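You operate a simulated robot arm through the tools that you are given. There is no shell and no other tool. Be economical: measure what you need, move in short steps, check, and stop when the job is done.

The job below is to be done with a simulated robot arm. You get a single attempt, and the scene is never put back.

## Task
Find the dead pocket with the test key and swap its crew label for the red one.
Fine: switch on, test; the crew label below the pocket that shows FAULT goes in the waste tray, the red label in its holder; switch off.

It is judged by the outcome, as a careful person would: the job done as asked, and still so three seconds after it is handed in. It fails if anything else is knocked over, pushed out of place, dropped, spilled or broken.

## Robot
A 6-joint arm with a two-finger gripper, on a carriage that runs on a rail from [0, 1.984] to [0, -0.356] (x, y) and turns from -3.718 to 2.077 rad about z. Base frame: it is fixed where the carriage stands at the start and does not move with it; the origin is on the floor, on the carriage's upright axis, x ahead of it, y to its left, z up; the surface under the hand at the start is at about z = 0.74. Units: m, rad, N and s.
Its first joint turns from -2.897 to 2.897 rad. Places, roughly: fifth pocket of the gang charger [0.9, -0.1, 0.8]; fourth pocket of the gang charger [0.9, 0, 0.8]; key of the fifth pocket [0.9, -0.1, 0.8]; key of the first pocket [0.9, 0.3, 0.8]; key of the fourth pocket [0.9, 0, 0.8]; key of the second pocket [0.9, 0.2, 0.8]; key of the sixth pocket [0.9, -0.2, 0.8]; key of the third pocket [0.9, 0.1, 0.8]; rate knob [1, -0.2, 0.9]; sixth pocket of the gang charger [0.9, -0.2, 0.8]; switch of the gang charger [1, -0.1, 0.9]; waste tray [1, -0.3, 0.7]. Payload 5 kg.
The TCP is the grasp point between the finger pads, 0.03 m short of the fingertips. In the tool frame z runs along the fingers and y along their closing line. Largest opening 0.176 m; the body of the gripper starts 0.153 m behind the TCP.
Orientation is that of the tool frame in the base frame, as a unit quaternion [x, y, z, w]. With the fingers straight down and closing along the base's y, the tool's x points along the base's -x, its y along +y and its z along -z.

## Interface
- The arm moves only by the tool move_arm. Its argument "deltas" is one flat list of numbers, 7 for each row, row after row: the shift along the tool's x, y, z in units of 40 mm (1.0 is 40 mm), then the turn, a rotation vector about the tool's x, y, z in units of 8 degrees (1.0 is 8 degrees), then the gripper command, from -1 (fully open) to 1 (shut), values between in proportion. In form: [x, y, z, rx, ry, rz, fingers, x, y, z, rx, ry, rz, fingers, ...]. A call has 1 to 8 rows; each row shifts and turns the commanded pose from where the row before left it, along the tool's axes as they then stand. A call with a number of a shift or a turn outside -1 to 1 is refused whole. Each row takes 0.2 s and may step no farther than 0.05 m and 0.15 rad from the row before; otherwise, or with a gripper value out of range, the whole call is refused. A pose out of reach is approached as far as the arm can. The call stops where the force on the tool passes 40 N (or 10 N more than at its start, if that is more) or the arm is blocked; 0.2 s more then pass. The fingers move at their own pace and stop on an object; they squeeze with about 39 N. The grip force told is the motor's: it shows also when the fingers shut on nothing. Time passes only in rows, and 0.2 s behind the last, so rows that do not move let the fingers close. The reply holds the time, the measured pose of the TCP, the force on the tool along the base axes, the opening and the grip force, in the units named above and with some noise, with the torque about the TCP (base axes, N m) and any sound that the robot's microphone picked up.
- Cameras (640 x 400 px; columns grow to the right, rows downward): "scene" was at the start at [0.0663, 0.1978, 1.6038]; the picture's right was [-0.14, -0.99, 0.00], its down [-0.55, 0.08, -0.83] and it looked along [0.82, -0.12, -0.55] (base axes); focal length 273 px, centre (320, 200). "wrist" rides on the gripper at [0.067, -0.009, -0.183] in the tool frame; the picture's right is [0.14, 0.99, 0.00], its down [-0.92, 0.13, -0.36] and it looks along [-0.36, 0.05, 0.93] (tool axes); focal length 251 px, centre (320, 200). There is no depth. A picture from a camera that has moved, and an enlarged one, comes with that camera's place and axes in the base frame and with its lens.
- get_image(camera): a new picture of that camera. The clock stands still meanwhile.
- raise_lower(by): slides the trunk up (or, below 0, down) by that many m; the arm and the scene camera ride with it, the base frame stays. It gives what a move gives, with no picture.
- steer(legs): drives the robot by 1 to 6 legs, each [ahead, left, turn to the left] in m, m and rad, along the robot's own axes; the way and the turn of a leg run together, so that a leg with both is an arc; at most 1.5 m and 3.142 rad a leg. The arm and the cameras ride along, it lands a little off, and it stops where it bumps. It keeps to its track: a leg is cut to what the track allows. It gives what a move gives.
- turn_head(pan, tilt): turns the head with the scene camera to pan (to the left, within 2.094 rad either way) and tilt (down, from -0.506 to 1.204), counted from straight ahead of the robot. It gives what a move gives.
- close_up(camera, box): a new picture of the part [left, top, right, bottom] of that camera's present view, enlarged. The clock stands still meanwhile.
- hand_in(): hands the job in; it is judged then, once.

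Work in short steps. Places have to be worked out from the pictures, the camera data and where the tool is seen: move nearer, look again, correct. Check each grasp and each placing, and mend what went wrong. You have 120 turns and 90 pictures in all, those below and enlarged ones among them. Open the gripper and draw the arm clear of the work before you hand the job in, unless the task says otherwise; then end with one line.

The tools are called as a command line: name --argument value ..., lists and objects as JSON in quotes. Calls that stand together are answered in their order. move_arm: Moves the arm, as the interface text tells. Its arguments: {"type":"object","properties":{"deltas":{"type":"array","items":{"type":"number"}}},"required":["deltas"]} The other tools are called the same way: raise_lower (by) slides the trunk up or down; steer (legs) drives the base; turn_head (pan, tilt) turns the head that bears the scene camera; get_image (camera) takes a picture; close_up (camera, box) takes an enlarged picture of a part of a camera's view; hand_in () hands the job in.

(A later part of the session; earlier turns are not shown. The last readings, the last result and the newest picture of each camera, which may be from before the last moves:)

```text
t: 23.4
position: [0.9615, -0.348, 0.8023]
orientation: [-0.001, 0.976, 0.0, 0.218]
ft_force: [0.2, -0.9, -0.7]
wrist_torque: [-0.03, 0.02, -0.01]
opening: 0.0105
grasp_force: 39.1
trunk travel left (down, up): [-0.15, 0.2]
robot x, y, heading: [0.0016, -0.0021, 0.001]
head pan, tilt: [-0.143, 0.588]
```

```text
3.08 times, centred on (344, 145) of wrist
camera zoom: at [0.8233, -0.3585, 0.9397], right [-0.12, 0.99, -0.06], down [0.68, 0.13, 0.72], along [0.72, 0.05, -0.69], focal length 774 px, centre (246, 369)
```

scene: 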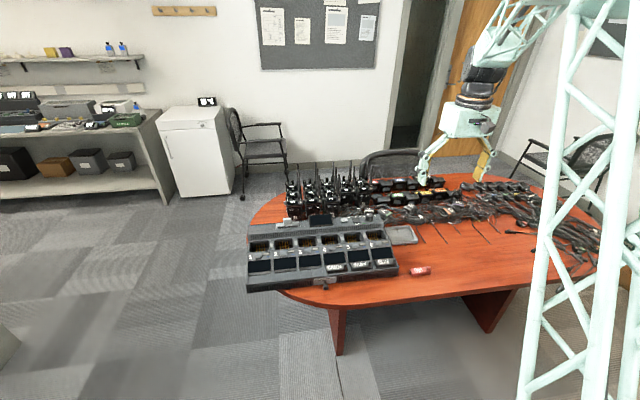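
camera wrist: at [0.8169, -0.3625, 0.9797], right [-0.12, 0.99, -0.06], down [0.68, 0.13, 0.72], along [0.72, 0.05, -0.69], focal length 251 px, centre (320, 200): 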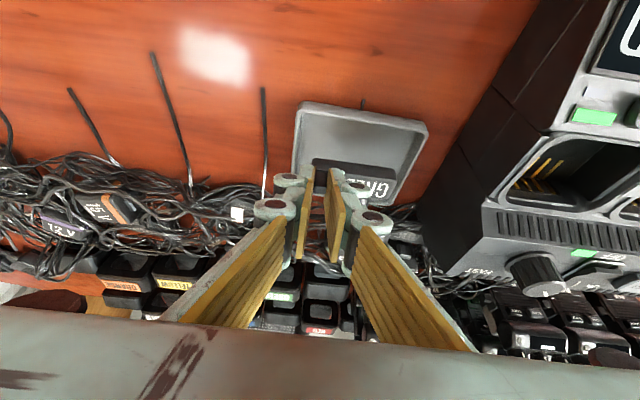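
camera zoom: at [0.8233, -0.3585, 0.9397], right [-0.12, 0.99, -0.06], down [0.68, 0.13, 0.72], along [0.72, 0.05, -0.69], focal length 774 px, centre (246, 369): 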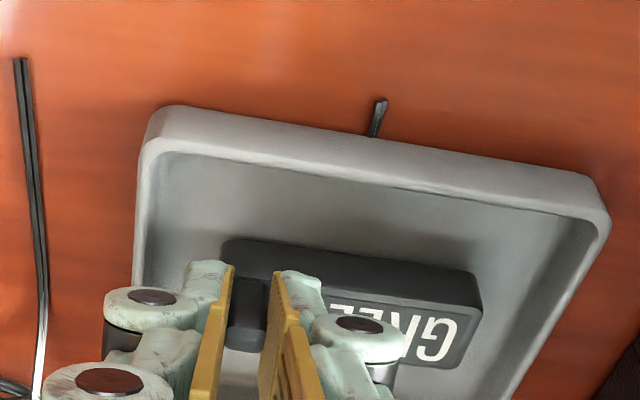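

It is inside the tray walls, a bit near the -y rim. I shift 8 mm left, lower to the floor, open slightly.

move_arm --deltas '[0, 0.2, 0, 0, 0, 0, 1, 0.04, 0, 0.08, 0, 0, 0, 1, 0.04, 0, 0.08, 0, 0, 0, 1]'

close_up --camera "wrist" --box '[240, 80, 448, 210]'

```text
t: 24.2
position: [0.9619, -0.3417, 0.7959]
orientation: [0.0, 0.976, -0.001, 0.219]
ft_force: [-1.4, -1.1, 11.1]
wrist_torque: [0.08, -0.06, -0.01]
opening: 0.0107
grasp_force: 39.2
trunk travel left (down, up): [-0.15, 0.2]
robot x, y, heading: [0.0032, 0.0045, -0.003]
head pan, tilt: [-0.143, 0.588]
```

```text
3.08 times, centred on (344, 145) of wrist
camera zoom: at [0.8231, -0.3507, 0.934], right [-0.12, 0.99, -0.06], down [0.68, 0.13, 0.72], along [0.72, 0.05, -0.69], focal length 774 px, centre (246, 369)
```

zoom: 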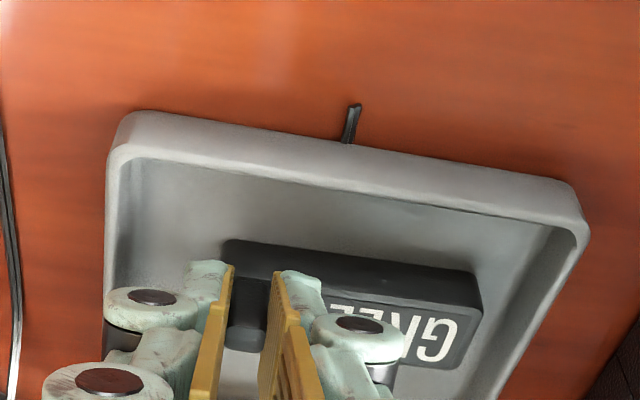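

Contact with the floor (11 N). I open to about 22 mm and retract.

move_arm --deltas '[0, 0, 0, 0, 0, 0, 0.75, 0, 0, 0, 0, 0, 0, 0.75, 0, 0, -0.4, 0, 0, 0, 0.75, 0, 0, -0.9, 0, 0, 0, 0.75, 0, 0, -1, 0, 0, 0, 0.75]'

close_up --camera "scene" --box '[340, 190, 460, 265]'

```text
t: 25.4
position: [0.9222, -0.3402, 0.8793]
orientation: [0.0, 0.976, 0.0, 0.218]
ft_force: [1.4, -0.7, 0.2]
wrist_torque: [0.02, 0.06, 0.01]
opening: 0.0218
grasp_force: 0.1
trunk travel left (down, up): [-0.15, 0.2]
robot x, y, heading: [-0.0012, -0.0006, 0.001]
head pan, tilt: [-0.143, 0.588]
```

```text
5.33 times, centred on (400, 228) of scene
camera zoom: at [0.0668, 0.1978, 1.6039], right [-0.14, -0.99, 0.0], down [-0.55, 0.08, -0.83], along [0.82, -0.12, -0.55], focal length 1457 px, centre (-107, 53)
```

zoom: 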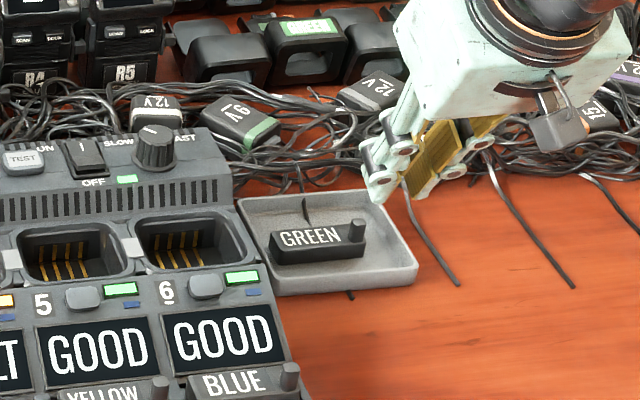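

GREEN rests in the tray. Next I level the tool and move back above the red label's peg (about (0.757, -0.345)).

move_arm --deltas '[0, 0, -0.5, 0, 0.785, 0, 0.6, 0, 0, -0.5, 0, 0.785, 0, 0.6, 0, 0, 0, 0, 0.785, 0, 0.6, 0, 0, 0, 0, 0.785, 0, 0.6, 0.9, 0, 0, 0, 0, 0, 0.6, 0.9, 0, 0, 0, 0, 0, 0.6, 0.9, 0, 0, 0, 0, 0, 0.6, 0.9, 0, 0, 0, 0, 0, 0.6]'

get_image --camera "wrist"

close_up --camera "scene" --box '[390, 250, 454, 290]'

```text
t: 27.2
position: [0.7506, -0.3406, 0.873]
orientation: [-0.003, 0.994, 0.028, 0.11]
ft_force: [0.6, -0.9, 0.7]
wrist_torque: [0.01, 0.11, 0.01]
opening: 0.0351
grasp_force: 0.0
out of reach, approached as far as the arm can: row 2, 3, 4
trunk travel left (down, up): [-0.15, 0.2]
robot x, y, heading: [0.0006, 0.0019, 0.0]
head pan, tilt: [-0.143, 0.588]
```

```text
47 pictures are left
camera wrist: at [0.6461, -0.361, 1.0361], right [-0.15, 0.99, 0.02], down [0.82, 0.11, 0.56], along [0.55, 0.1, -0.83], focal length 251 px, centre (320, 200)
```

wrist: 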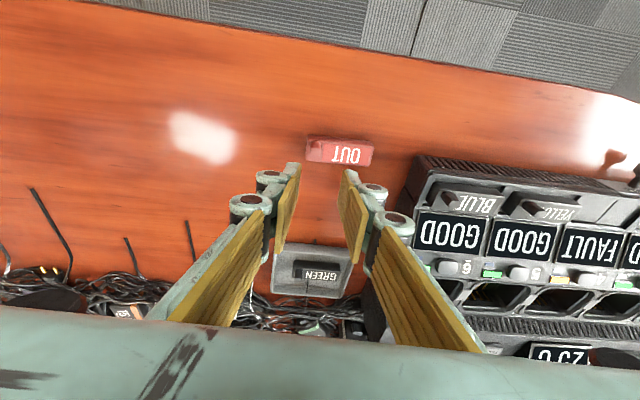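

```text
10.00 times, centred on (422, 270) of scene
camera zoom: at [0.067, 0.1978, 1.6038], right [-0.14, -0.99, 0.0], down [-0.55, 0.08, -0.83], along [0.82, -0.12, -0.56], focal length 2731 px, centre (-700, -500)
```

zoom: 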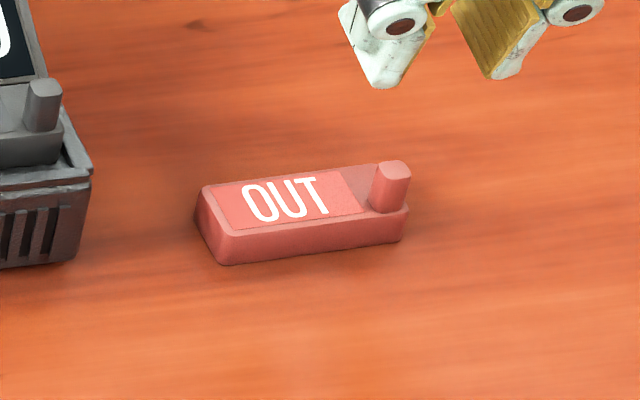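

The untilt was cut for reach earlier; the tool is about 12.7° tilted and 3° rolled. I correct to straight down and zoom in on the peg.

move_arm --deltas '[0.1, 0, -0.3, 0.2, 0.79, 0.02, 0.6, 0, 0, 0, 0.2, 0.79, 0.02, 0.6, 0, 0, 0, 0, 0, 0, 0.6]'

close_up --camera "wrist" --box '[240, 120, 400, 220]'

```text
t: 28.1
position: [0.738, -0.3397, 0.8774]
orientation: [-0.002, 0.997, 0.025, 0.068]
ft_force: [0.4, -0.1, -0.4]
wrist_torque: [-0.04, 0.02, 0.04]
opening: 0.0353
grasp_force: 0.1
out of reach, approached as far as the arm can: row 1, 2
trunk travel left (down, up): [-0.15, 0.2]
robot x, y, heading: [0.0017, 0.002, -0.001]
head pan, tilt: [-0.143, 0.588]
```

```text
4.00 times, centred on (320, 170) of wrist
camera zoom: at [0.6479, -0.3584, 1.0503], right [-0.14, 0.99, 0.03], down [0.86, 0.11, 0.49], along [0.48, 0.1, -0.87], focal length 1006 px, centre (320, 320)
```

zoom: 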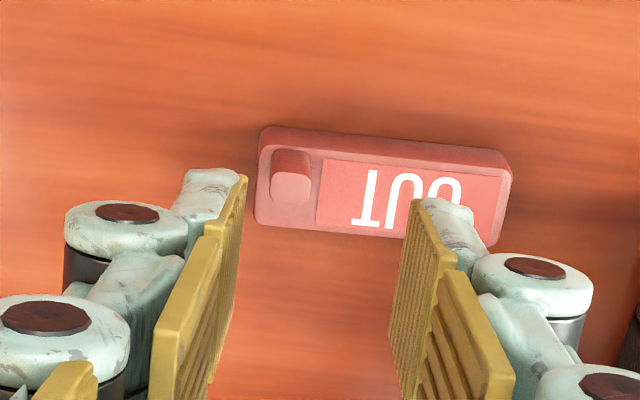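

The arm still ends 8° short of vertical. I try the remaining correction while rising a little.

move_arm --deltas '[0, 0, -0.8, 0, 0, 0, 0.6, 0, 0, -0.2, 0.18, 0.49, 0.015, 0.6, 0, 0, 0, 0.18, 0.49, 0.015, 0.6, 0, 0, 0, 0, 0, 0, 0.6]'

```text
t: 29.1
position: [0.7344, -0.3402, 0.91]
orientation: [-0.002, 0.997, 0.026, 0.072]
ft_force: [1.0, 0.3, -0.2]
wrist_torque: [0.02, 0.03, 0.01]
opening: 0.0352
grasp_force: 0.0
out of reach, approached as far as the arm can: row 2, 3
trunk travel left (down, up): [-0.15, 0.2]
robot x, y, heading: [0.0007, 0.0027, 0.0]
head pan, tilt: [-0.143, 0.588]
```

A joint limit blocks it in this arm posture. I move the arm up and back to straight ahead of the robot to see whether the limit clears there.

move_arm --deltas '[0, 0, -1, 0, 0, 0, 0.6, 0, 0, -1, 0, 0, 0, 0.6, 0, 1, 0, 0, 0, 0, 0.6, 0, 1, 0, 0, 0, 0, 0.6, 0, 1, 0, 0, 0, 0, 0.6, 0, 1, 0, 0, 0, 0, 0.6, 0, 1, 0, 0, 0, 0, 0.6, 0, 1, 0, 0, 0, 0, 0.6]'

move_arm --deltas '[0, 1, 0, 0, 0, 0, 0.6, 0, 1, 0, 0, 0, 0, 0.6, 0, 0, 0, 0.18, 0.49, 0.015, 0.6, 0, 0, 0, 0.18, 0.49, 0.015, 0.6]'

```text
t: 30.9
position: [0.7028, -0.1041, 0.9817]
orientation: [-0.002, 0.997, 0.033, 0.075]
ft_force: [-0.2, -0.6, -0.4]
wrist_torque: [0.1, 0.03, 0.03]
opening: 0.0351
grasp_force: 0.2
out of reach, approached as far as the arm can: row 2, 3, 4, 5, 6, 7, 8
trunk travel left (down, up): [-0.15, 0.2]
robot x, y, heading: [-0.0025, 0.0019, 0.001]
head pan, tilt: [-0.143, 0.588]
```

```text
t: 31.9
position: [0.6936, -0.0283, 0.9748]
orientation: [-0.002, 0.997, 0.039, 0.064]
ft_force: [-0.5, 0.9, -0.8]
wrist_torque: [-0.04, -0.07, 0.02]
opening: 0.0352
grasp_force: 0.1
out of reach, approached as far as the arm can: row 1, 2, 3, 4
trunk travel left (down, up): [-0.15, 0.2]
robot x, y, heading: [-0.0022, -0.0027, -0.003]
head pan, tilt: [-0.143, 0.588]
```

The posture branch seems to have changed. I look at the arm itself with the head to understand.

get_image --camera "scene"

```text
44 pictures are left
camera scene: at [0.0656, 0.1979, 1.6038], right [-0.14, -0.99, 0.0], down [-0.55, 0.08, -0.83], along [0.82, -0.12, -0.55], focal length 273 px, centre (320, 200)
```

scene: 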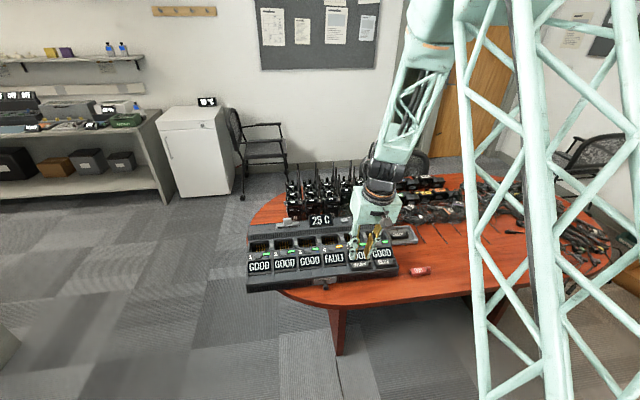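

The forearm and tool are nearly in line: the arm is stuck at its wrist singularity. I go round it: roll the tool sideways, untilt, then roll back.

move_arm --deltas '[0, 0, -0.3, -0.8, 0, 0, 0.6, 0, 0, 0, -0.8, 0, 0, 0.6, 0, 0, 0, 0, 0.7, 0, 0.6, 0, 0, 0, 0, 0.7, 0, 0.6]'

```text
t: 32.9
position: [0.6917, -0.0288, 0.9856]
orientation: [-0.025, 0.988, 0.15, -0.035]
ft_force: [-0.8, 0.7, 0.8]
wrist_torque: [-0.02, -0.08, -0.01]
opening: 0.0352
grasp_force: 0.0
trunk travel left (down, up): [-0.15, 0.2]
robot x, y, heading: [-0.0006, 0.0035, -0.003]
head pan, tilt: [-0.143, 0.588]
```

That was followed freely. Now I roll back to straight down.

move_arm --deltas '[0, 0, 0, 0.72, -0.167, 0.12, 0.6, 0, 0, 0, 0.72, -0.167, 0.12, 0.6, 0, 0, 0, 0.72, -0.167, 0.12, 0.6]'

```text
t: 33.6
position: [0.6854, -0.0265, 0.976]
orientation: [-0.006, 0.998, 0.07, 0.0]
ft_force: [0.2, -0.4, -1.4]
wrist_torque: [0.07, 0.09, 0.0]
opening: 0.0355
grasp_force: 0.2
out of reach, approached as far as the arm can: row 2, 3
trunk travel left (down, up): [-0.15, 0.2]
robot x, y, heading: [0.0026, 0.0026, -0.0]
head pan, tilt: [-0.143, 0.588]
```

It sticks on the other side now, so a joint limit lies between. I go around the forearm direction the other way: tilt well forward first.

move_arm --deltas '[0, 0, -0.4, 0, -0.87, 0, 0.6, 0, 0, 0, 0, -0.87, 0, 0.6, 0, 0, 0, 0, -0.87, 0, 0.6, 0, 0, 0, 0, -0.87, 0, 0.6, 0, 0, 0, 0, -0.87, 0, 0.6, 0, 0, 0, 0.5, -0.3, 0, 0.6]'

```text
t: 35.2
position: [0.6566, 0.0341, 0.986]
orientation: [-0.131, 0.955, 0.092, 0.249]
ft_force: [-0.7, 0.2, 1.1]
wrist_torque: [-0.12, 0.02, -0.03]
opening: 0.0355
grasp_force: 0.1
out of reach, approached as far as the arm can: row 4
trunk travel left (down, up): [-0.15, 0.2]
robot x, y, heading: [0.0046, -0.0046, 0.003]
head pan, tilt: [-0.143, 0.588]
stopped in row 6: the arm was blocked; the commanded pose is now the measured one
```

The arm was blocked. I look before moving on.

get_image --camera "scene"

get_image --camera "wrist"

```text
43 pictures are left
camera scene: at [0.066, 0.1986, 1.6037], right [-0.14, -0.99, 0.0], down [-0.55, 0.08, -0.83], along [0.82, -0.12, -0.55], focal length 273 px, centre (320, 200)
```

scene: 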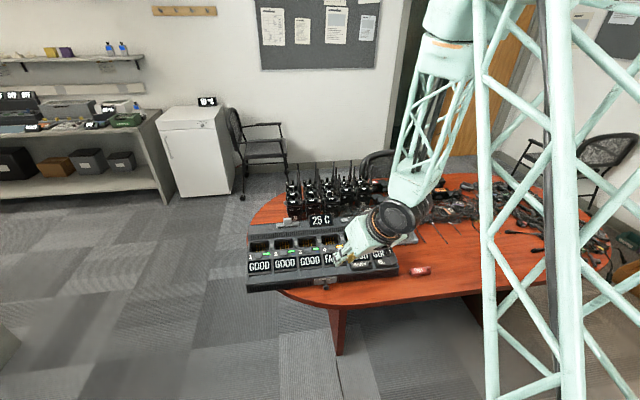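

```text
42 pictures are left
camera wrist: at [0.5205, -0.0338, 1.1096], right [-0.41, 0.91, 0.04], down [0.58, 0.22, 0.79], along [0.71, 0.35, -0.62], focal length 251 px, centre (320, 200)
```

wrist: 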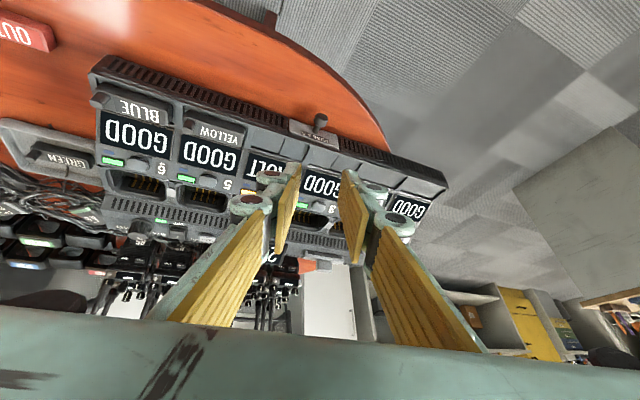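

Nothing was touched; the wrist merely spun and lagged. I continue around slowly: tilt a bit more, then take out the roll and yaw.

move_arm --deltas '[0, 0, 0, 0, -0.35, 0.2, 0.6, 0, 0, 0, 0, -0.35, 0.2, 0.6, 0, 0, 0, 0, -0.35, 0.2, 0.6, 0, 0, 0, 0.35, 0, 0.18, 0.6, 0, 0, 0, 0.35, 0, 0.18, 0.6, 0, 0, 0, 0.35, 0, 0.18, 0.6, 0, 0, 0, 0.35, 0, 0.18, 0.6, 0, 0, 0, 0.35, 0, 0.18, 0.6]'

```text
t: 37.0
position: [0.6647, 0.0329, 0.9873]
orientation: [0.015, 0.949, 0.016, 0.314]
ft_force: [0.3, 0.5, -0.5]
wrist_torque: [0.05, 0.05, 0.03]
opening: 0.0352
grasp_force: 0.0
out of reach, approached as far as the arm can: row 5, 7
trunk travel left (down, up): [-0.15, 0.2]
robot x, y, heading: [0.0025, 0.0002, -0.001]
head pan, tilt: [-0.143, 0.588]
```

Now at tilt 37° with no roll. I continue: roll to the other side, then untilt.

move_arm --deltas '[0, 0, 0, 0.45, 0, 0, 0.6, 0, 0, 0, 0.45, 0, 0, 0.6, 0, 0, 0, 0.45, 0, 0, 0.6, 0, 0, 0, 0.45, 0, 0, 0.6, 0, 0, 0, 0.2, 0, 0, 0.6]'

move_arm --deltas '[0, 0, 0, 0, 0.5, 0, 0.6, 0, 0, 0, 0, 0.5, 0, 0.6, 0, 0, 0, 0, 0.5, 0, 0.6, 0, 0, 0, 0, 0.5, 0, 0.6, 0, 0, 0, 0, 0.5, 0, 0.6, 0, 0, 0, 0, 0.5, 0, 0.6, 0, 0, 0, 0, 0.5, 0, 0.6, 0, 0, 0, 0, 0.5, 0, 0.6]'

```text
t: 38.2
position: [0.6641, 0.0324, 0.9885]
orientation: [0.058, 0.942, -0.116, 0.31]
ft_force: [-0.1, -0.1, 0.2]
wrist_torque: [-0.01, -0.01, 0.01]
opening: 0.0353
grasp_force: 0.1
trunk travel left (down, up): [-0.15, 0.2]
robot x, y, heading: [-0.0011, -0.0019, -0.003]
head pan, tilt: [-0.143, 0.588]
```

```text
t: 40.0
position: [0.6629, 0.033, 0.9882]
orientation: [0.088, 0.991, -0.095, 0.037]
ft_force: [0.0, 0.1, 0.4]
wrist_torque: [0.01, -0.09, 0.02]
opening: 0.035
grasp_force: 0.1
trunk travel left (down, up): [-0.15, 0.2]
robot x, y, heading: [-0.0029, 0.0011, -0.002]
head pan, tilt: [-0.143, 0.588]
```

Followed freely. Now the remaining correction to straight down.

move_arm --deltas '[0, 0, 0, -0.34, 0.1325, -0.315, 0.6, 0, 0, 0, -0.34, 0.1325, -0.315, 0.6, 0, 0, 0, -0.34, 0.1325, -0.315, 0.6, 0, 0, 0, -0.34, 0.1325, -0.315, 0.6]'

```text
t: 41.0
position: [0.6547, 0.0327, 0.9743]
orientation: [0.021, 0.998, -0.052, 0.025]
ft_force: [0.4, -0.8, -0.2]
wrist_torque: [-0.01, -0.04, -0.01]
opening: 0.0352
grasp_force: 0.2
out of reach, approached as far as the arm can: row 2, 3, 4
trunk travel left (down, up): [-0.15, 0.2]
robot x, y, heading: [0.0002, 0.001, 0.001]
head pan, tilt: [-0.143, 0.588]
```

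I am too near the robot here, so the forearm hangs parallel to the tool. I move outward to x≈0.77, where straight down worked before, and then level.

move_arm --deltas '[-0.6, 0, -0.1, 0, 0, 0, 0.6, -0.6, 0, -0.1, 0, 0, 0, 0.6, -0.6, 0, -0.1, 0, 0, 0, 0.6, -0.6, 0, -0.1, 0, 0, 0, 0.6, -0.6, 0, -0.1, 0, 0, 0, 0.6]'

```text
t: 42.2
position: [0.7473, 0.0269, 0.9667]
orientation: [0.022, 0.997, -0.065, 0.03]
ft_force: [0.8, 0.2, 0.9]
wrist_torque: [-0.02, -0.03, 0.01]
opening: 0.035
grasp_force: 0.0
out of reach, approached as far as the arm can: row 1, 2, 3, 5
trunk travel left (down, up): [-0.15, 0.2]
robot x, y, heading: [-0.0003, -0.0027, 0.0]
head pan, tilt: [-0.143, 0.588]
```

I try the levelling again here with a small rise.

move_arm --deltas '[0, 0, -0.5, 0, 0, 0, 0.6, -0.2, 0, -0.3, -0.31, 0.143, -0.105, 0.6, 0, 0, 0, -0.31, 0.143, -0.105, 0.6, 0, 0, 0, -0.31, 0.143, -0.105, 0.6]'

get_image --camera "scene"

```text
t: 43.2
position: [0.7441, 0.03, 0.9816]
orientation: [0.021, 0.997, -0.067, 0.032]
ft_force: [0.1, -0.3, -0.1]
wrist_torque: [-0.02, 0.05, 0.03]
opening: 0.0351
grasp_force: 0.0
out of reach, approached as far as the arm can: row 1, 2, 4
trunk travel left (down, up): [-0.15, 0.2]
robot x, y, heading: [0.0027, 0.0049, -0.005]
head pan, tilt: [-0.143, 0.588]
```

```text
41 pictures are left
camera scene: at [0.0665, 0.1979, 1.6038], right [-0.14, -0.99, 0.0], down [-0.55, 0.08, -0.83], along [0.82, -0.12, -0.55], focal length 273 px, centre (320, 200)
```

scene: 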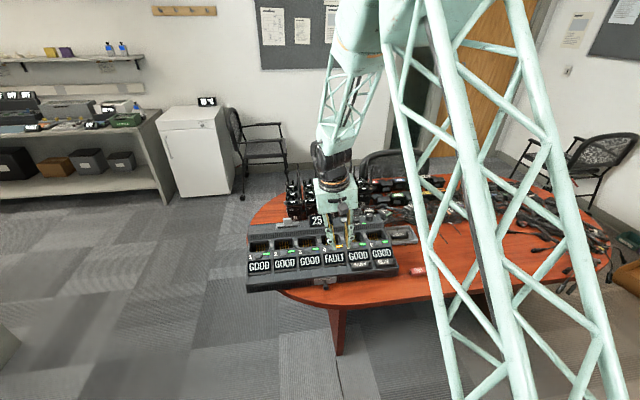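

I zoom in on the wrist to compare its posture with earlier.

close_up --camera "scene" --box '[270, 60, 430, 260]'

```text
2.00 times, centred on (350, 160) of scene
camera zoom: at [0.0665, 0.1979, 1.6038], right [-0.14, -0.99, 0.0], down [-0.55, 0.08, -0.83], along [0.82, -0.12, -0.55], focal length 546 px, centre (260, 280)
```

zoom: 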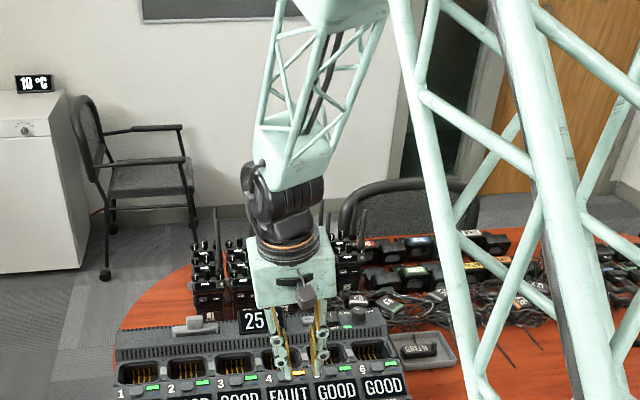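

Working it through: the wrist pitch joint flipped sign at the tray, and straight down would need a roll joint past its limit. I must return to a steep forward tilt and then untilt exactly in the arm's own plane (y = 0), so that the pitch joint passes through zero. First the tilt.

move_arm --deltas '[0, 0, -0.3, 0.3, -0.3, 0, 0.6, 0, 0, -0.3, 0.3, -0.5, 0, 0.6, 0, 0, 0, 0, -0.6, 0, 0.6, 0, 0, 0, 0, -0.6, 0, 0.6, 0, 0, 0, 0, -0.6, 0, 0.6, 0, 0, 0, 0, -0.6, 0, 0.6, 0, 0, 0, 0, -0.6, 0, 0.6, 0, 0, 0, 0, -0.5, 0, 0.6]'

```text
t: 45.0
position: [0.7401, 0.033, 1.0066]
orientation: [-0.006, 0.94, -0.11, 0.324]
ft_force: [0.1, 0.3, 0.1]
wrist_torque: [-0.03, 0.01, -0.01]
opening: 0.035
grasp_force: 0.0
trunk travel left (down, up): [-0.15, 0.2]
robot x, y, heading: [-0.0, -0.0013, 0.003]
head pan, tilt: [-0.143, 0.588]
```

Good, free motion. Now I remove roll and yaw and go to y = 0.

move_arm --deltas '[0, -0.2, 0, -0.365, 0, 0.149, 0.6, 0, -0.2, 0, -0.365, 0, 0.149, 0.6, 0, -0.2, 0, -0.365, 0, 0.149, 0.6, 0, -0.2, 0, -0.365, 0, 0.149, 0.6, 0, 0, 0, 0, 0, 0, 0.6]'

```text
t: 46.2
position: [0.7393, 0.0011, 1.0096]
orientation: [-0.002, 0.946, 0.0, 0.325]
ft_force: [0.7, -0.4, 0.5]
wrist_torque: [0.06, 0.02, 0.05]
opening: 0.0352
grasp_force: 0.0
trunk travel left (down, up): [-0.15, 0.2]
robot x, y, heading: [0.0025, -0.0009, -0.002]
head pan, tilt: [-0.143, 0.588]
```

Tool now in the arm's plane with 38° tilt. I untilt straight through.

move_arm --deltas '[0, 0, 0, 0, 0.79, 0, 0.6, 0, 0, 0, 0, 0.79, 0, 0.6, 0, 0, 0, 0, 0.79, 0, 0.6, 0, 0, 0, 0, 0.79, 0, 0.6, 0, 0, 0, 0, 0.79, 0, 0.6, 0, 0, 0, 0, 0.79, 0, 0.6, 0, 0, 0, 0, 0, 0, 0.6]'

```text
t: 47.9
position: [0.7414, 0.0015, 1.0091]
orientation: [-0.002, 1.0, -0.001, -0.001]
ft_force: [0.7, 0.6, -0.6]
wrist_torque: [0.0, 0.15, -0.03]
opening: 0.0351
grasp_force: 0.1
trunk travel left (down, up): [-0.15, 0.2]
robot x, y, heading: [0.0041, 0.0014, -0.003]
head pan, tilt: [-0.143, 0.588]
```

Straight down is restored. Keeping it vertical, I go over the red label.

move_arm --deltas '[0, -1, 0.1, 0, 0, 0, 0.6, 0, -1, 0.1, 0, 0, 0, 0.6, 0, -1, 0.1, 0, 0, 0, 0.6, 0, -1, 0.1, 0, 0, 0, 0.6, 0, -1, 0.1, 0, 0, 0, 0.6, 0, -1, 0.2, 0, 0, 0, 0.6, 0, -1, 0.5, 0, 0, 0, 0.6, 0, -1, 0.6, 0, 0, 0, 0.6]'

move_arm --deltas '[0, -0.5, 0.7, 0, 0, 0, 0.6, 0, 0, 0.6, 0, 0, 0, 0.6]'

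close_up --camera "wrist" --box '[240, 120, 400, 220]'

close_up --camera "scene" --box '[382, 240, 462, 290]'

```text
t: 49.6
position: [0.7416, -0.3191, 0.938]
orientation: [-0.003, 1.0, 0.0, 0.0]
ft_force: [0.2, 0.5, 0.5]
wrist_torque: [-0.08, -0.06, 0.01]
opening: 0.0353
grasp_force: 0.1
trunk travel left (down, up): [-0.15, 0.2]
robot x, y, heading: [-0.0031, 0.0007, -0.001]
head pan, tilt: [-0.143, 0.588]
```

```text
t: 50.2
position: [0.7403, -0.339, 0.8865]
orientation: [-0.001, 1.0, -0.001, 0.0]
ft_force: [-0.2, -0.8, 0.6]
wrist_torque: [0.1, -0.07, -0.01]
opening: 0.0353
grasp_force: 0.1
trunk travel left (down, up): [-0.15, 0.2]
robot x, y, heading: [0.0023, 0.0015, -0.004]
head pan, tilt: [-0.143, 0.588]
```

```text
4.00 times, centred on (320, 170) of wrist
camera zoom: at [0.6744, -0.3488, 1.0691], right [-0.14, 0.99, 0.0], down [0.92, 0.13, 0.36], along [0.36, 0.05, -0.93], focal length 1006 px, centre (320, 320)
```

zoom: 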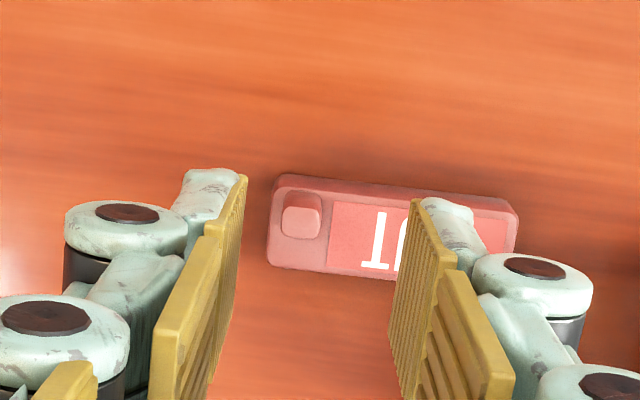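

```text
8.00 times, centred on (422, 265) of scene
camera zoom: at [0.0662, 0.1976, 1.6037], right [-0.14, -0.99, 0.0], down [-0.55, 0.08, -0.83], along [0.82, -0.12, -0.55], focal length 2185 px, centre (-496, -320)
```

zoom: 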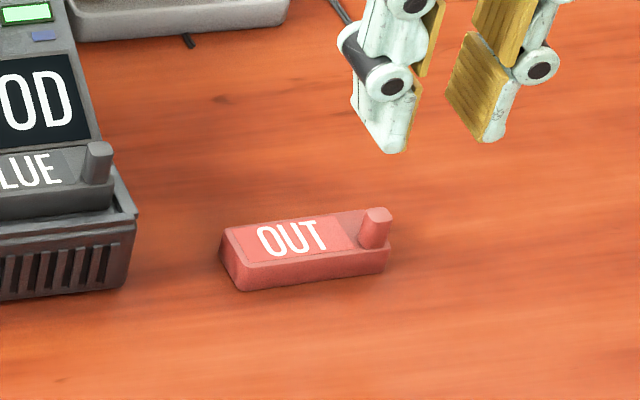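

Red peg top: (0.754, -0.343, 0.779). I take the same depth relative to the peg as on GREEN, i.e. TCP (0.753, -0.343, 0.794); first down to 0.812.

move_arm --deltas '[-0.32, -0.1, 0, 0, 0, 0, 0.66, 0, 0, 0.8, 0, 0, 0, 0.66, 0, 0, 0.7, 0, 0, 0, 0.66, 0, 0, 0.36, 0, 0, 0, 0.66]'

close_up --camera "wrist" --box '[240, 120, 400, 220]'

close_up --camera "scene" --box '[390, 250, 454, 290]'

```text
t: 51.2
position: [0.7549, -0.3428, 0.8121]
orientation: [-0.002, 1.0, 0.0, 0.0]
ft_force: [0.0, 0.1, 0.1]
wrist_torque: [0.02, 0.01, -0.01]
opening: 0.0299
grasp_force: 0.0
trunk travel left (down, up): [-0.15, 0.2]
robot x, y, heading: [0.0027, 0.0024, 0.003]
head pan, tilt: [-0.143, 0.588]
```

```text
4.00 times, centred on (320, 170) of wrist
camera zoom: at [0.6883, -0.3524, 0.9948], right [-0.14, 0.99, 0.0], down [0.92, 0.13, 0.36], along [0.36, 0.05, -0.93], focal length 1006 px, centre (320, 320)
```

zoom: 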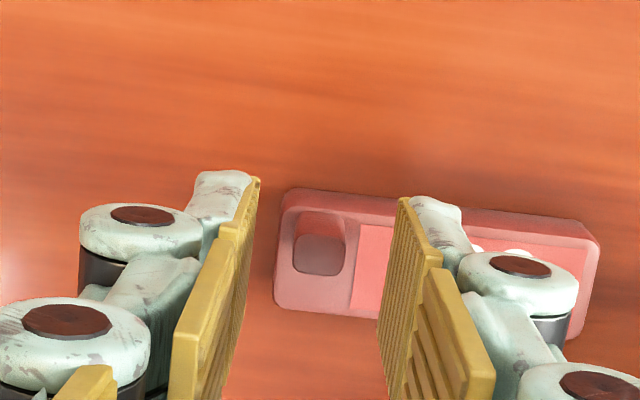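

```text
10.00 times, centred on (422, 270) of scene
camera zoom: at [0.0664, 0.1979, 1.6038], right [-0.14, -0.99, 0.0], down [-0.55, 0.08, -0.83], along [0.82, -0.12, -0.55], focal length 2731 px, centre (-700, -500)
```

zoom: 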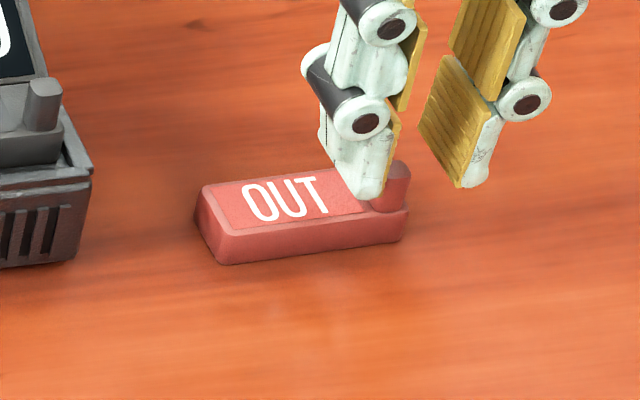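

Peg sits well; a 2 mm shift in -y centres it. I descend the last 18 mm and close.

move_arm --deltas '[0, -0.05, 0.3, 0, 0, 0, 0.66, 0, 0, 0.15, 0, 0, 0, 0.66, 0, 0, 0, 0, 0, 0, 1, 0, 0, 0, 0, 0, 0, 1, 0, 0, 0, 0, 0, 0, 1]'

close_up --camera "wrist" --box '[240, 120, 400, 220]'

```text
t: 52.5
position: [0.7554, -0.3437, 0.7946]
orientation: [-0.001, 1.0, -0.001, 0.0]
ft_force: [0.4, -0.4, -0.2]
wrist_torque: [-0.04, 0.0, -0.01]
opening: 0.0106
grasp_force: 38.8
trunk travel left (down, up): [-0.15, 0.2]
robot x, y, heading: [0.0039, -0.0018, -0.002]
head pan, tilt: [-0.143, 0.588]
```

```text
4.00 times, centred on (320, 170) of wrist
camera zoom: at [0.6884, -0.3548, 0.9769], right [-0.14, 0.99, 0.0], down [0.92, 0.13, 0.36], along [0.36, 0.05, -0.93], focal length 1006 px, centre (320, 320)
```

zoom: 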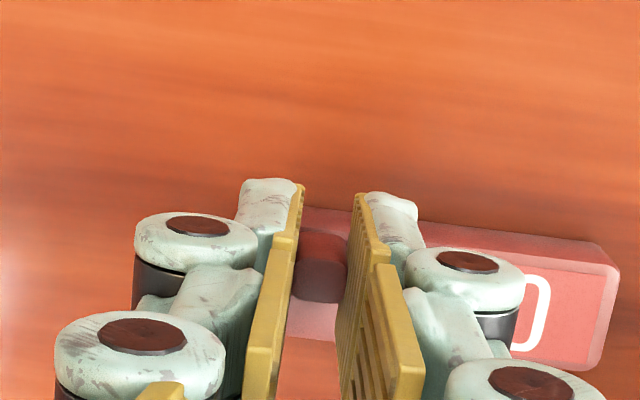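

Gripped (10.6 mm). Comparing views, GREEN sat nearly flat in its holder (its near face showed much more than red's does now), so I will place red with the tool straight down, TCP about (0.773, -0.002, 0.845). I lift and check first.

move_arm --deltas '[0, 0, -0.3, 0, 0, 0, 1, 0, 0, -0.8, 0, 0, 0, 1, 0, 0, -1, 0, 0, 0, 1, 0, 0, -1, 0, 0, 0, 1, 0, 0, -1, 0, 0, 0, 1, 0, 0.5, -0.2, 0, 0, 0, 1, 0, 1, 0, 0, 0, 0, 1, 0, 1, 0, 0, 0, 0, 1]'

move_arm --deltas '[0, 1, 0, 0, 0, 0, 1, 0, 1, 0, 0, 0, 0, 1, 0, 1, 0, 0, 0, 0, 1, 0, 1, 0, 0, 0, 0, 1, 0, 1, 0, 0, 0, 0, 1, -0.45, 1, 0, 0, 0, 0, 1, 0, 0, 0.5, 0, 0, 0, 1]'

get_image --camera "wrist"

close_up --camera "scene" --box '[270, 210, 430, 310]'

```text
t: 54.2
position: [0.7547, -0.2455, 0.9651]
orientation: [-0.002, 1.0, -0.001, -0.001]
ft_force: [0.1, 0.2, -0.3]
wrist_torque: [0.01, 0.05, 0.02]
opening: 0.0108
grasp_force: 39.2
trunk travel left (down, up): [-0.15, 0.2]
robot x, y, heading: [-0.0011, 0.0022, -0.003]
head pan, tilt: [-0.143, 0.588]
```

```text
t: 55.9
position: [0.7709, -0.0042, 0.9449]
orientation: [-0.001, 1.0, -0.001, 0.0]
ft_force: [-0.4, 0.9, 0.4]
wrist_torque: [-0.16, -0.07, 0.01]
opening: 0.0105
grasp_force: 39.4
trunk travel left (down, up): [-0.15, 0.2]
robot x, y, heading: [0.0018, -0.0004, -0.001]
head pan, tilt: [-0.143, 0.588]
```

```text
34 pictures are left
camera wrist: at [0.7047, -0.0139, 1.1278], right [-0.14, 0.99, 0.0], down [0.92, 0.13, 0.36], along [0.36, 0.05, -0.93], focal length 251 px, centre (320, 200)
```

wrist: 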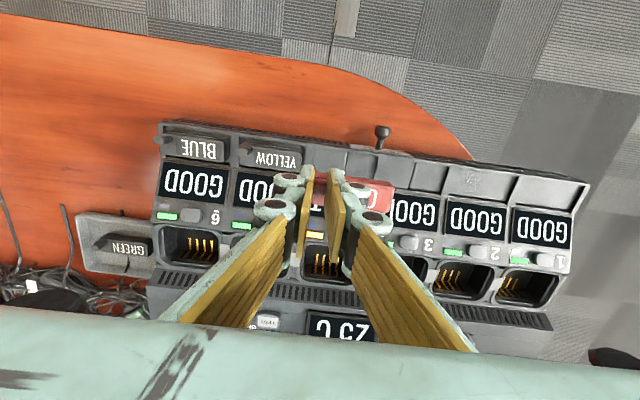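

```text
4.00 times, centred on (350, 260) of scene
camera zoom: at [0.0659, 0.1984, 1.6036], right [-0.14, -0.99, 0.0], down [-0.55, 0.08, -0.83], along [0.82, -0.12, -0.55], focal length 1092 px, centre (200, -40)
```

zoom: 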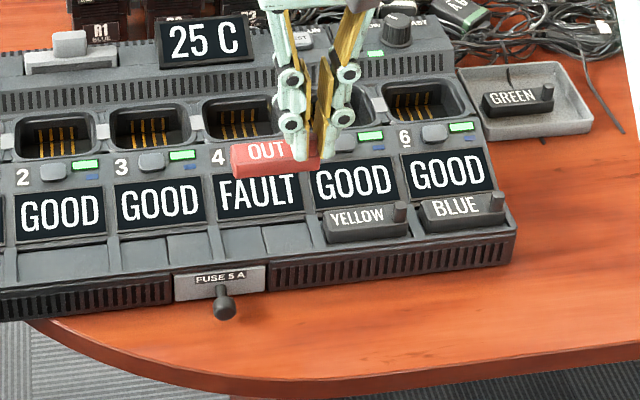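

I compare the held red label with the seated YELLOW/BLUE ones for slope.

close_up --camera "wrist" --box '[150, 110, 410, 220]'

close_up --camera "scene" --box '[310, 240, 406, 300]'

```text
2.46 times, centred on (280, 165) of wrist
camera zoom: at [0.7047, -0.0139, 1.1278], right [-0.14, 0.99, 0.0], down [0.92, 0.13, 0.36], along [0.36, 0.05, -0.93], focal length 619 px, centre (418, 286)
```

zoom: 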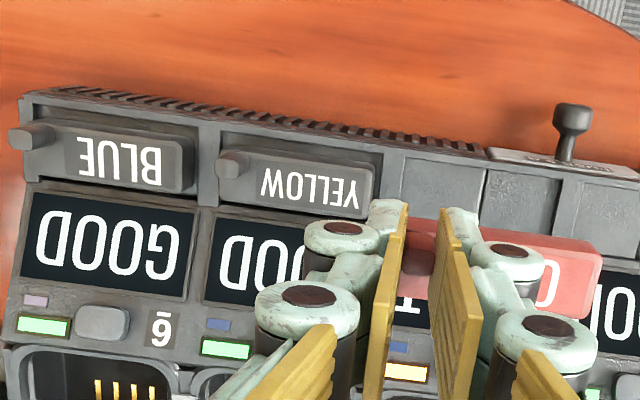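

```text
6.67 times, centred on (358, 270) of scene
camera zoom: at [0.0659, 0.1984, 1.6036], right [-0.14, -0.99, 0.0], down [-0.55, 0.08, -0.83], along [0.82, -0.12, -0.55], focal length 1821 px, centre (67, -267)
```

zoom: 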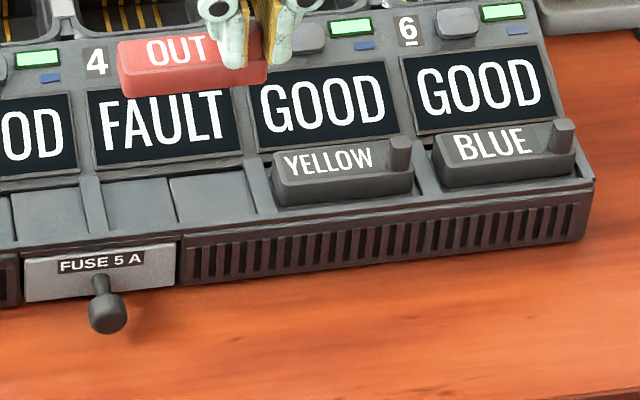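

Seated labels slope only about 5°. I tilt 5° and descend to 20 mm above the seat.

move_arm --deltas '[0, 0.03, 0.4, 0, -0.625, 0, 1, 0, 0, 0.8, 0, 0, 0, 1, 0.15, 0, 0.8, 0, 0, 0, 1]'

close_up --camera "scene" --box '[310, 240, 406, 300]'

close_up --camera "wrist" --box '[210, 90, 450, 220]'

```text
t: 56.6
position: [0.7706, -0.0041, 0.8639]
orientation: [-0.002, 0.999, 0.0, 0.044]
ft_force: [-0.5, -0.3, -0.4]
wrist_torque: [0.03, 0.01, 0.03]
opening: 0.0108
grasp_force: 38.9
trunk travel left (down, up): [-0.15, 0.2]
robot x, y, heading: [0.0009, -0.0019, 0.001]
head pan, tilt: [-0.143, 0.588]
```

```text
6.67 times, centred on (358, 270) of scene
camera zoom: at [0.0662, 0.1979, 1.6036], right [-0.14, -0.99, 0.0], down [-0.55, 0.08, -0.83], along [0.82, -0.12, -0.56], focal length 1821 px, centre (67, -267)
```

zoom: 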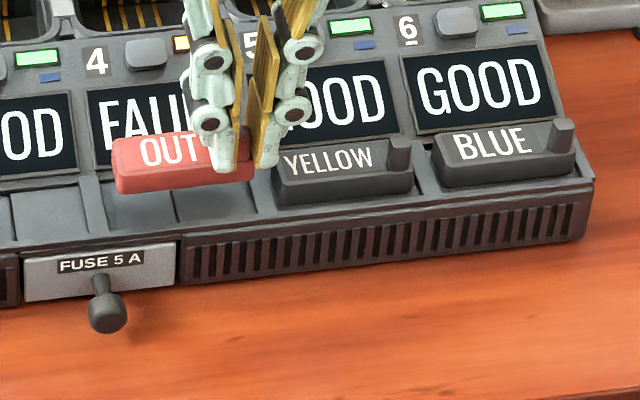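

```text
2.67 times, centred on (330, 155) of wrist
camera zoom: at [0.6891, -0.013, 1.0404], right [-0.14, 0.99, -0.01], down [0.89, 0.13, 0.44], along [0.44, 0.05, -0.9], focal length 670 px, centre (293, 320)
```

zoom: 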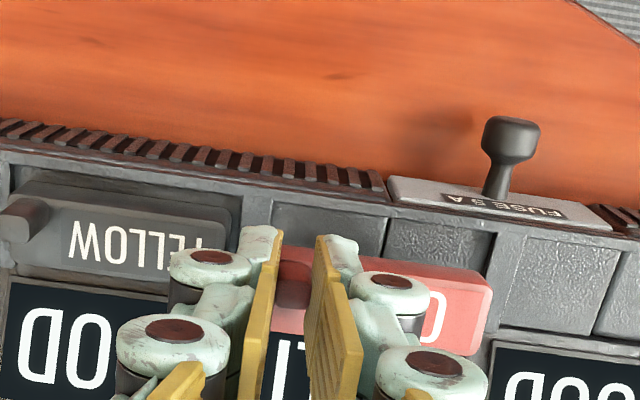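

Compared with GREEN's old outline, red needs about 1.5 mm more in +y. I descend 17 mm gently.

move_arm --deltas '[0.05, 0.05, 0.2, 0, 0, 0, 1, 0, 0, 0.13, 0, 0, 0, 1, 0, 0, 0.08, 0, 0, 0, 1]'

close_up --camera "scene" --box '[310, 240, 406, 300]'

close_up --camera "wrist" --box '[240, 100, 440, 210]'

```text
t: 57.5
position: [0.7694, -0.0014, 0.8474]
orientation: [-0.001, 0.999, -0.001, 0.044]
ft_force: [0.2, -0.2, -0.7]
wrist_torque: [0.0, 0.01, 0.0]
opening: 0.0107
grasp_force: 38.7
trunk travel left (down, up): [-0.15, 0.2]
robot x, y, heading: [-0.0026, 0.0005, 0.002]
head pan, tilt: [-0.143, 0.588]
```

```text
6.67 times, centred on (358, 270) of scene
camera zoom: at [0.0666, 0.1979, 1.6037], right [-0.14, -0.99, 0.0], down [-0.55, 0.08, -0.83], along [0.82, -0.12, -0.55], focal length 1821 px, centre (67, -267)
```

zoom: 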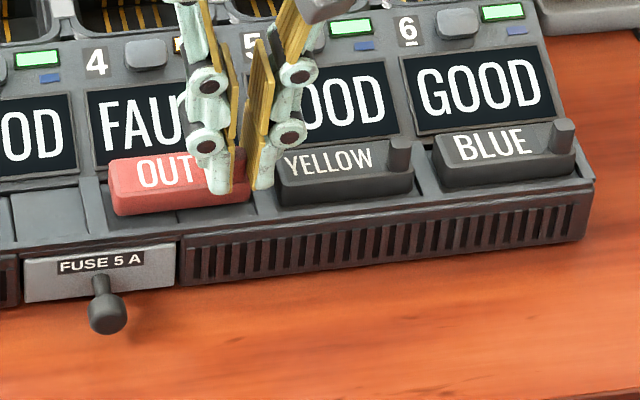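

```text
3.20 times, centred on (340, 155) of wrist
camera zoom: at [0.6886, -0.0113, 1.0245], right [-0.14, 0.99, -0.01], down [0.89, 0.13, 0.44], along [0.44, 0.05, -0.9], focal length 805 px, centre (256, 344)
```

zoom: 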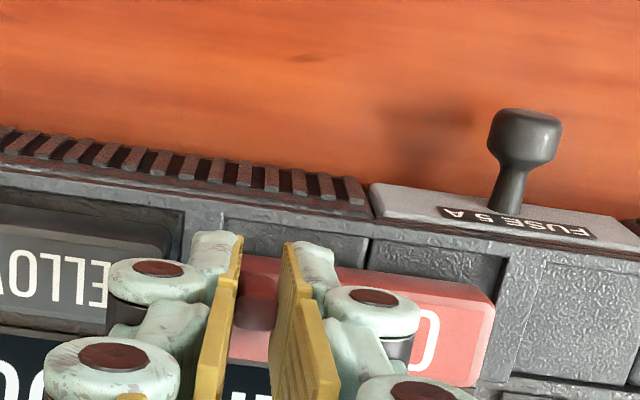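

Red needs about 3 mm toward the robot and 4–5 mm down. I do this in tiny steps, watching force.

move_arm --deltas '[0.075, 0, 0, 0, 0, 0, 1, 0, 0, 0.06, 0, 0, 0, 1, 0, 0, 0.05, 0, 0, 0, 1]'

close_up --camera "wrist" --box '[240, 100, 440, 210]'

close_up --camera "scene" --box '[310, 240, 406, 300]'

```text
t: 58.2
position: [0.7671, -0.0024, 0.8436]
orientation: [-0.002, 0.999, 0.0, 0.043]
ft_force: [-1.0, 0.3, 4.3]
wrist_torque: [0.06, 0.08, 0.04]
opening: 0.0106
grasp_force: 39.1
trunk travel left (down, up): [-0.15, 0.2]
robot x, y, heading: [0.002, -0.0026, 0.001]
head pan, tilt: [-0.143, 0.588]
```

```text
3.20 times, centred on (340, 155) of wrist
camera zoom: at [0.6856, -0.0117, 1.0203], right [-0.14, 0.99, -0.01], down [0.89, 0.13, 0.44], along [0.44, 0.05, -0.9], focal length 805 px, centre (256, 344)
```

zoom: 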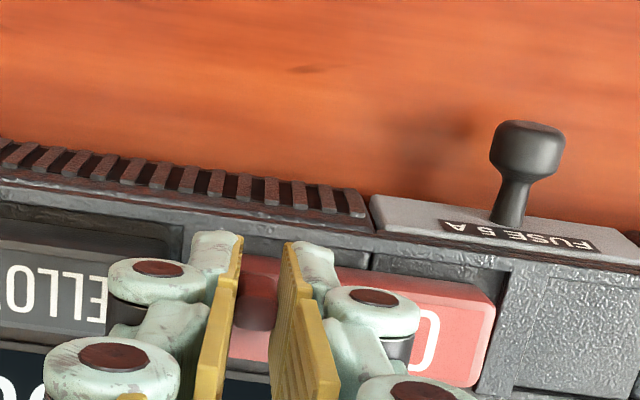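

```text
6.67 times, centred on (358, 270) of scene
camera zoom: at [0.066, 0.1979, 1.6039], right [-0.14, -0.99, 0.0], down [-0.55, 0.08, -0.83], along [0.82, -0.12, -0.55], focal length 1821 px, centre (67, -267)
```

zoom: 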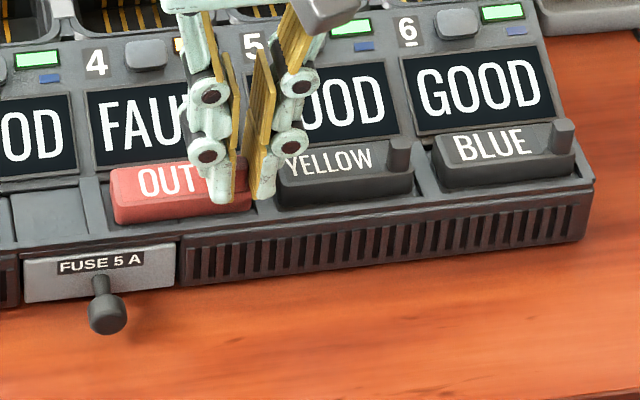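

Light contact (4 N) and the outline matches GREEN's old one. I open slightly and retract straight.

move_arm --deltas '[0, 0, 0, 0, 0, 0, 0.75, 0, 0, 0, 0, 0, 0, 0.75, 0, 0, -0.3, 0, 0, 0, 0.75, 0, 0, -0.8, 0, 0, 0, 0.75, 0, 0, -1, 0, 0, 0, 0.75, 0, 0, -1, 0, 0, 0, 0.75]'

close_up --camera "scene" --box '[310, 240, 406, 300]'

close_up --camera "wrist" --box '[190, 110, 430, 230]'

```text
t: 59.6
position: [0.7565, -0.0017, 0.9681]
orientation: [-0.002, 0.999, -0.001, 0.043]
ft_force: [0.9, -0.4, 0.4]
wrist_torque: [0.0, 0.09, -0.02]
opening: 0.0219
grasp_force: 0.1
trunk travel left (down, up): [-0.15, 0.2]
robot x, y, heading: [0.001, -0.0035, -0.0]
head pan, tilt: [-0.143, 0.588]
```

```text
6.67 times, centred on (358, 270) of scene
camera zoom: at [0.0667, 0.1979, 1.6039], right [-0.14, -0.99, 0.0], down [-0.55, 0.08, -0.83], along [0.82, -0.12, -0.55], focal length 1821 px, centre (67, -267)
```

zoom: 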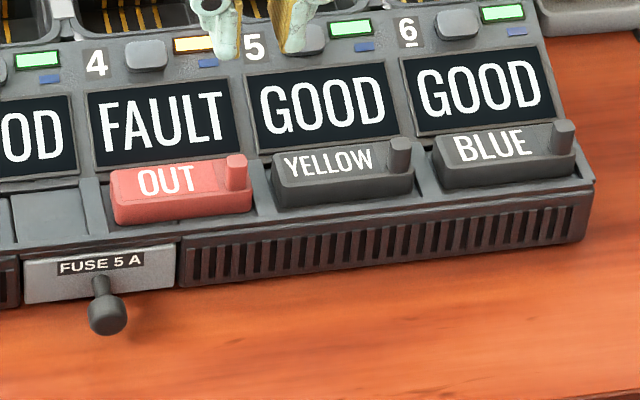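

```text
2.67 times, centred on (310, 170) of wrist
camera zoom: at [0.6749, -0.0115, 1.1438], right [-0.14, 0.99, -0.01], down [0.89, 0.13, 0.44], along [0.44, 0.05, -0.9], focal length 670 px, centre (347, 280)
```

zoom: 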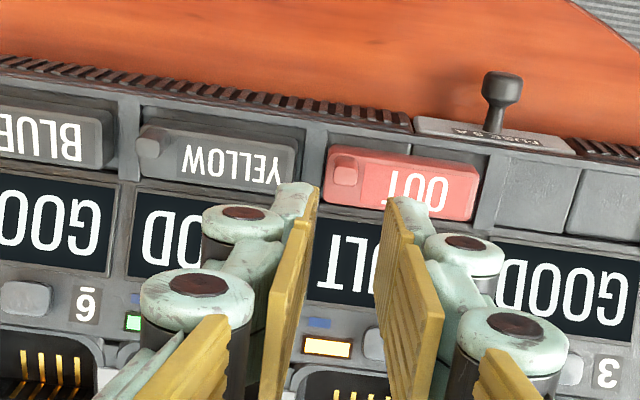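

Red looks seated; I enlarge to make sure neither end rides on a wall.

close_up --camera "scene" --box '[320, 258, 376, 288]'

close_up --camera "wrist" --box '[220, 145, 380, 200]'

```text
11.43 times, centred on (348, 273) of scene
camera zoom: at [0.0667, 0.1979, 1.6039], right [-0.14, -0.99, 0.0], down [-0.55, 0.08, -0.83], along [0.82, -0.12, -0.55], focal length 3122 px, centre (0, -634)
```

zoom: 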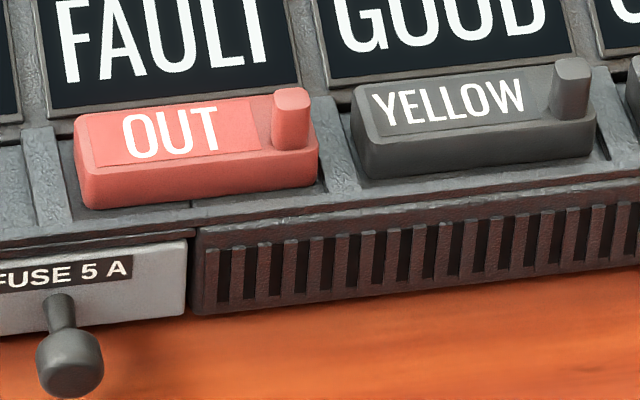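

```text
4.00 times, centred on (300, 172) of wrist
camera zoom: at [0.6749, -0.0115, 1.1438], right [-0.14, 0.99, -0.01], down [0.89, 0.13, 0.44], along [0.44, 0.05, -0.9], focal length 1006 px, centre (400, 310)
```

zoom: 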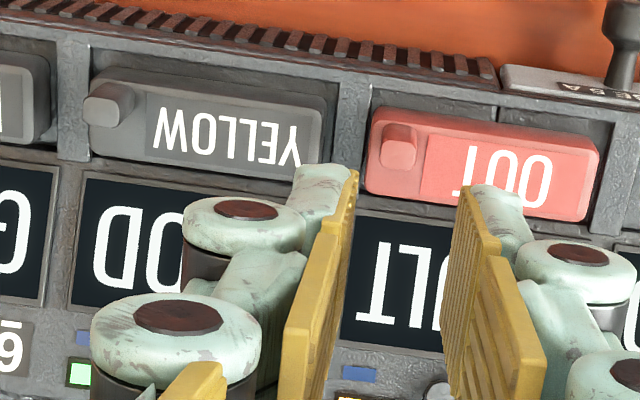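

Red is seated in holder 4 like its neighbours. Now the switch: I level the tool, shut the fingers, return to the spot above the switch and tilt 20° there, as before.

move_arm --deltas '[0, 0, -0.6, 0, 0.625, 0, 1, -0.93, -0.41, 0, 0, 0, 0, 1, -0.93, -0.41, 0, 0, 0, 0, 1, -0.93, -0.41, 0, 0, 0, 0, 1, -0.93, -0.41, 0, 0, 0, 0, 1, -0.93, -0.41, 0, 0, 0, 0, 1, -0.9, -0.41, 0, 0, 0, 0, 1]'

move_arm --deltas '[0, 0, 0, 0, -0.8333, 0, 1, 0, 0, 0, 0, -0.8333, 0, 1, 0, 0, 0, 0, -0.8333, 0, 1]'

```text
t: 61.2
position: [0.9758, -0.0984, 0.9895]
orientation: [-0.001, 1.0, -0.001, 0.0]
ft_force: [-0.6, 0.5, -0.1]
wrist_torque: [-0.05, -0.09, -0.02]
opening: 0.0001
grasp_force: 39.2
trunk travel left (down, up): [-0.15, 0.2]
robot x, y, heading: [-0.0046, -0.0018, 0.0]
head pan, tilt: [-0.143, 0.588]
```

```text
t: 62.0
position: [0.9783, -0.0986, 0.9903]
orientation: [-0.001, 0.985, -0.002, 0.174]
ft_force: [-0.2, 0.1, -0.1]
wrist_torque: [0.0, 0.06, 0.01]
opening: 0.0
grasp_force: 39.1
trunk travel left (down, up): [-0.15, 0.2]
robot x, y, heading: [0.0039, -0.0002, 0.004]
head pan, tilt: [-0.143, 0.588]
```

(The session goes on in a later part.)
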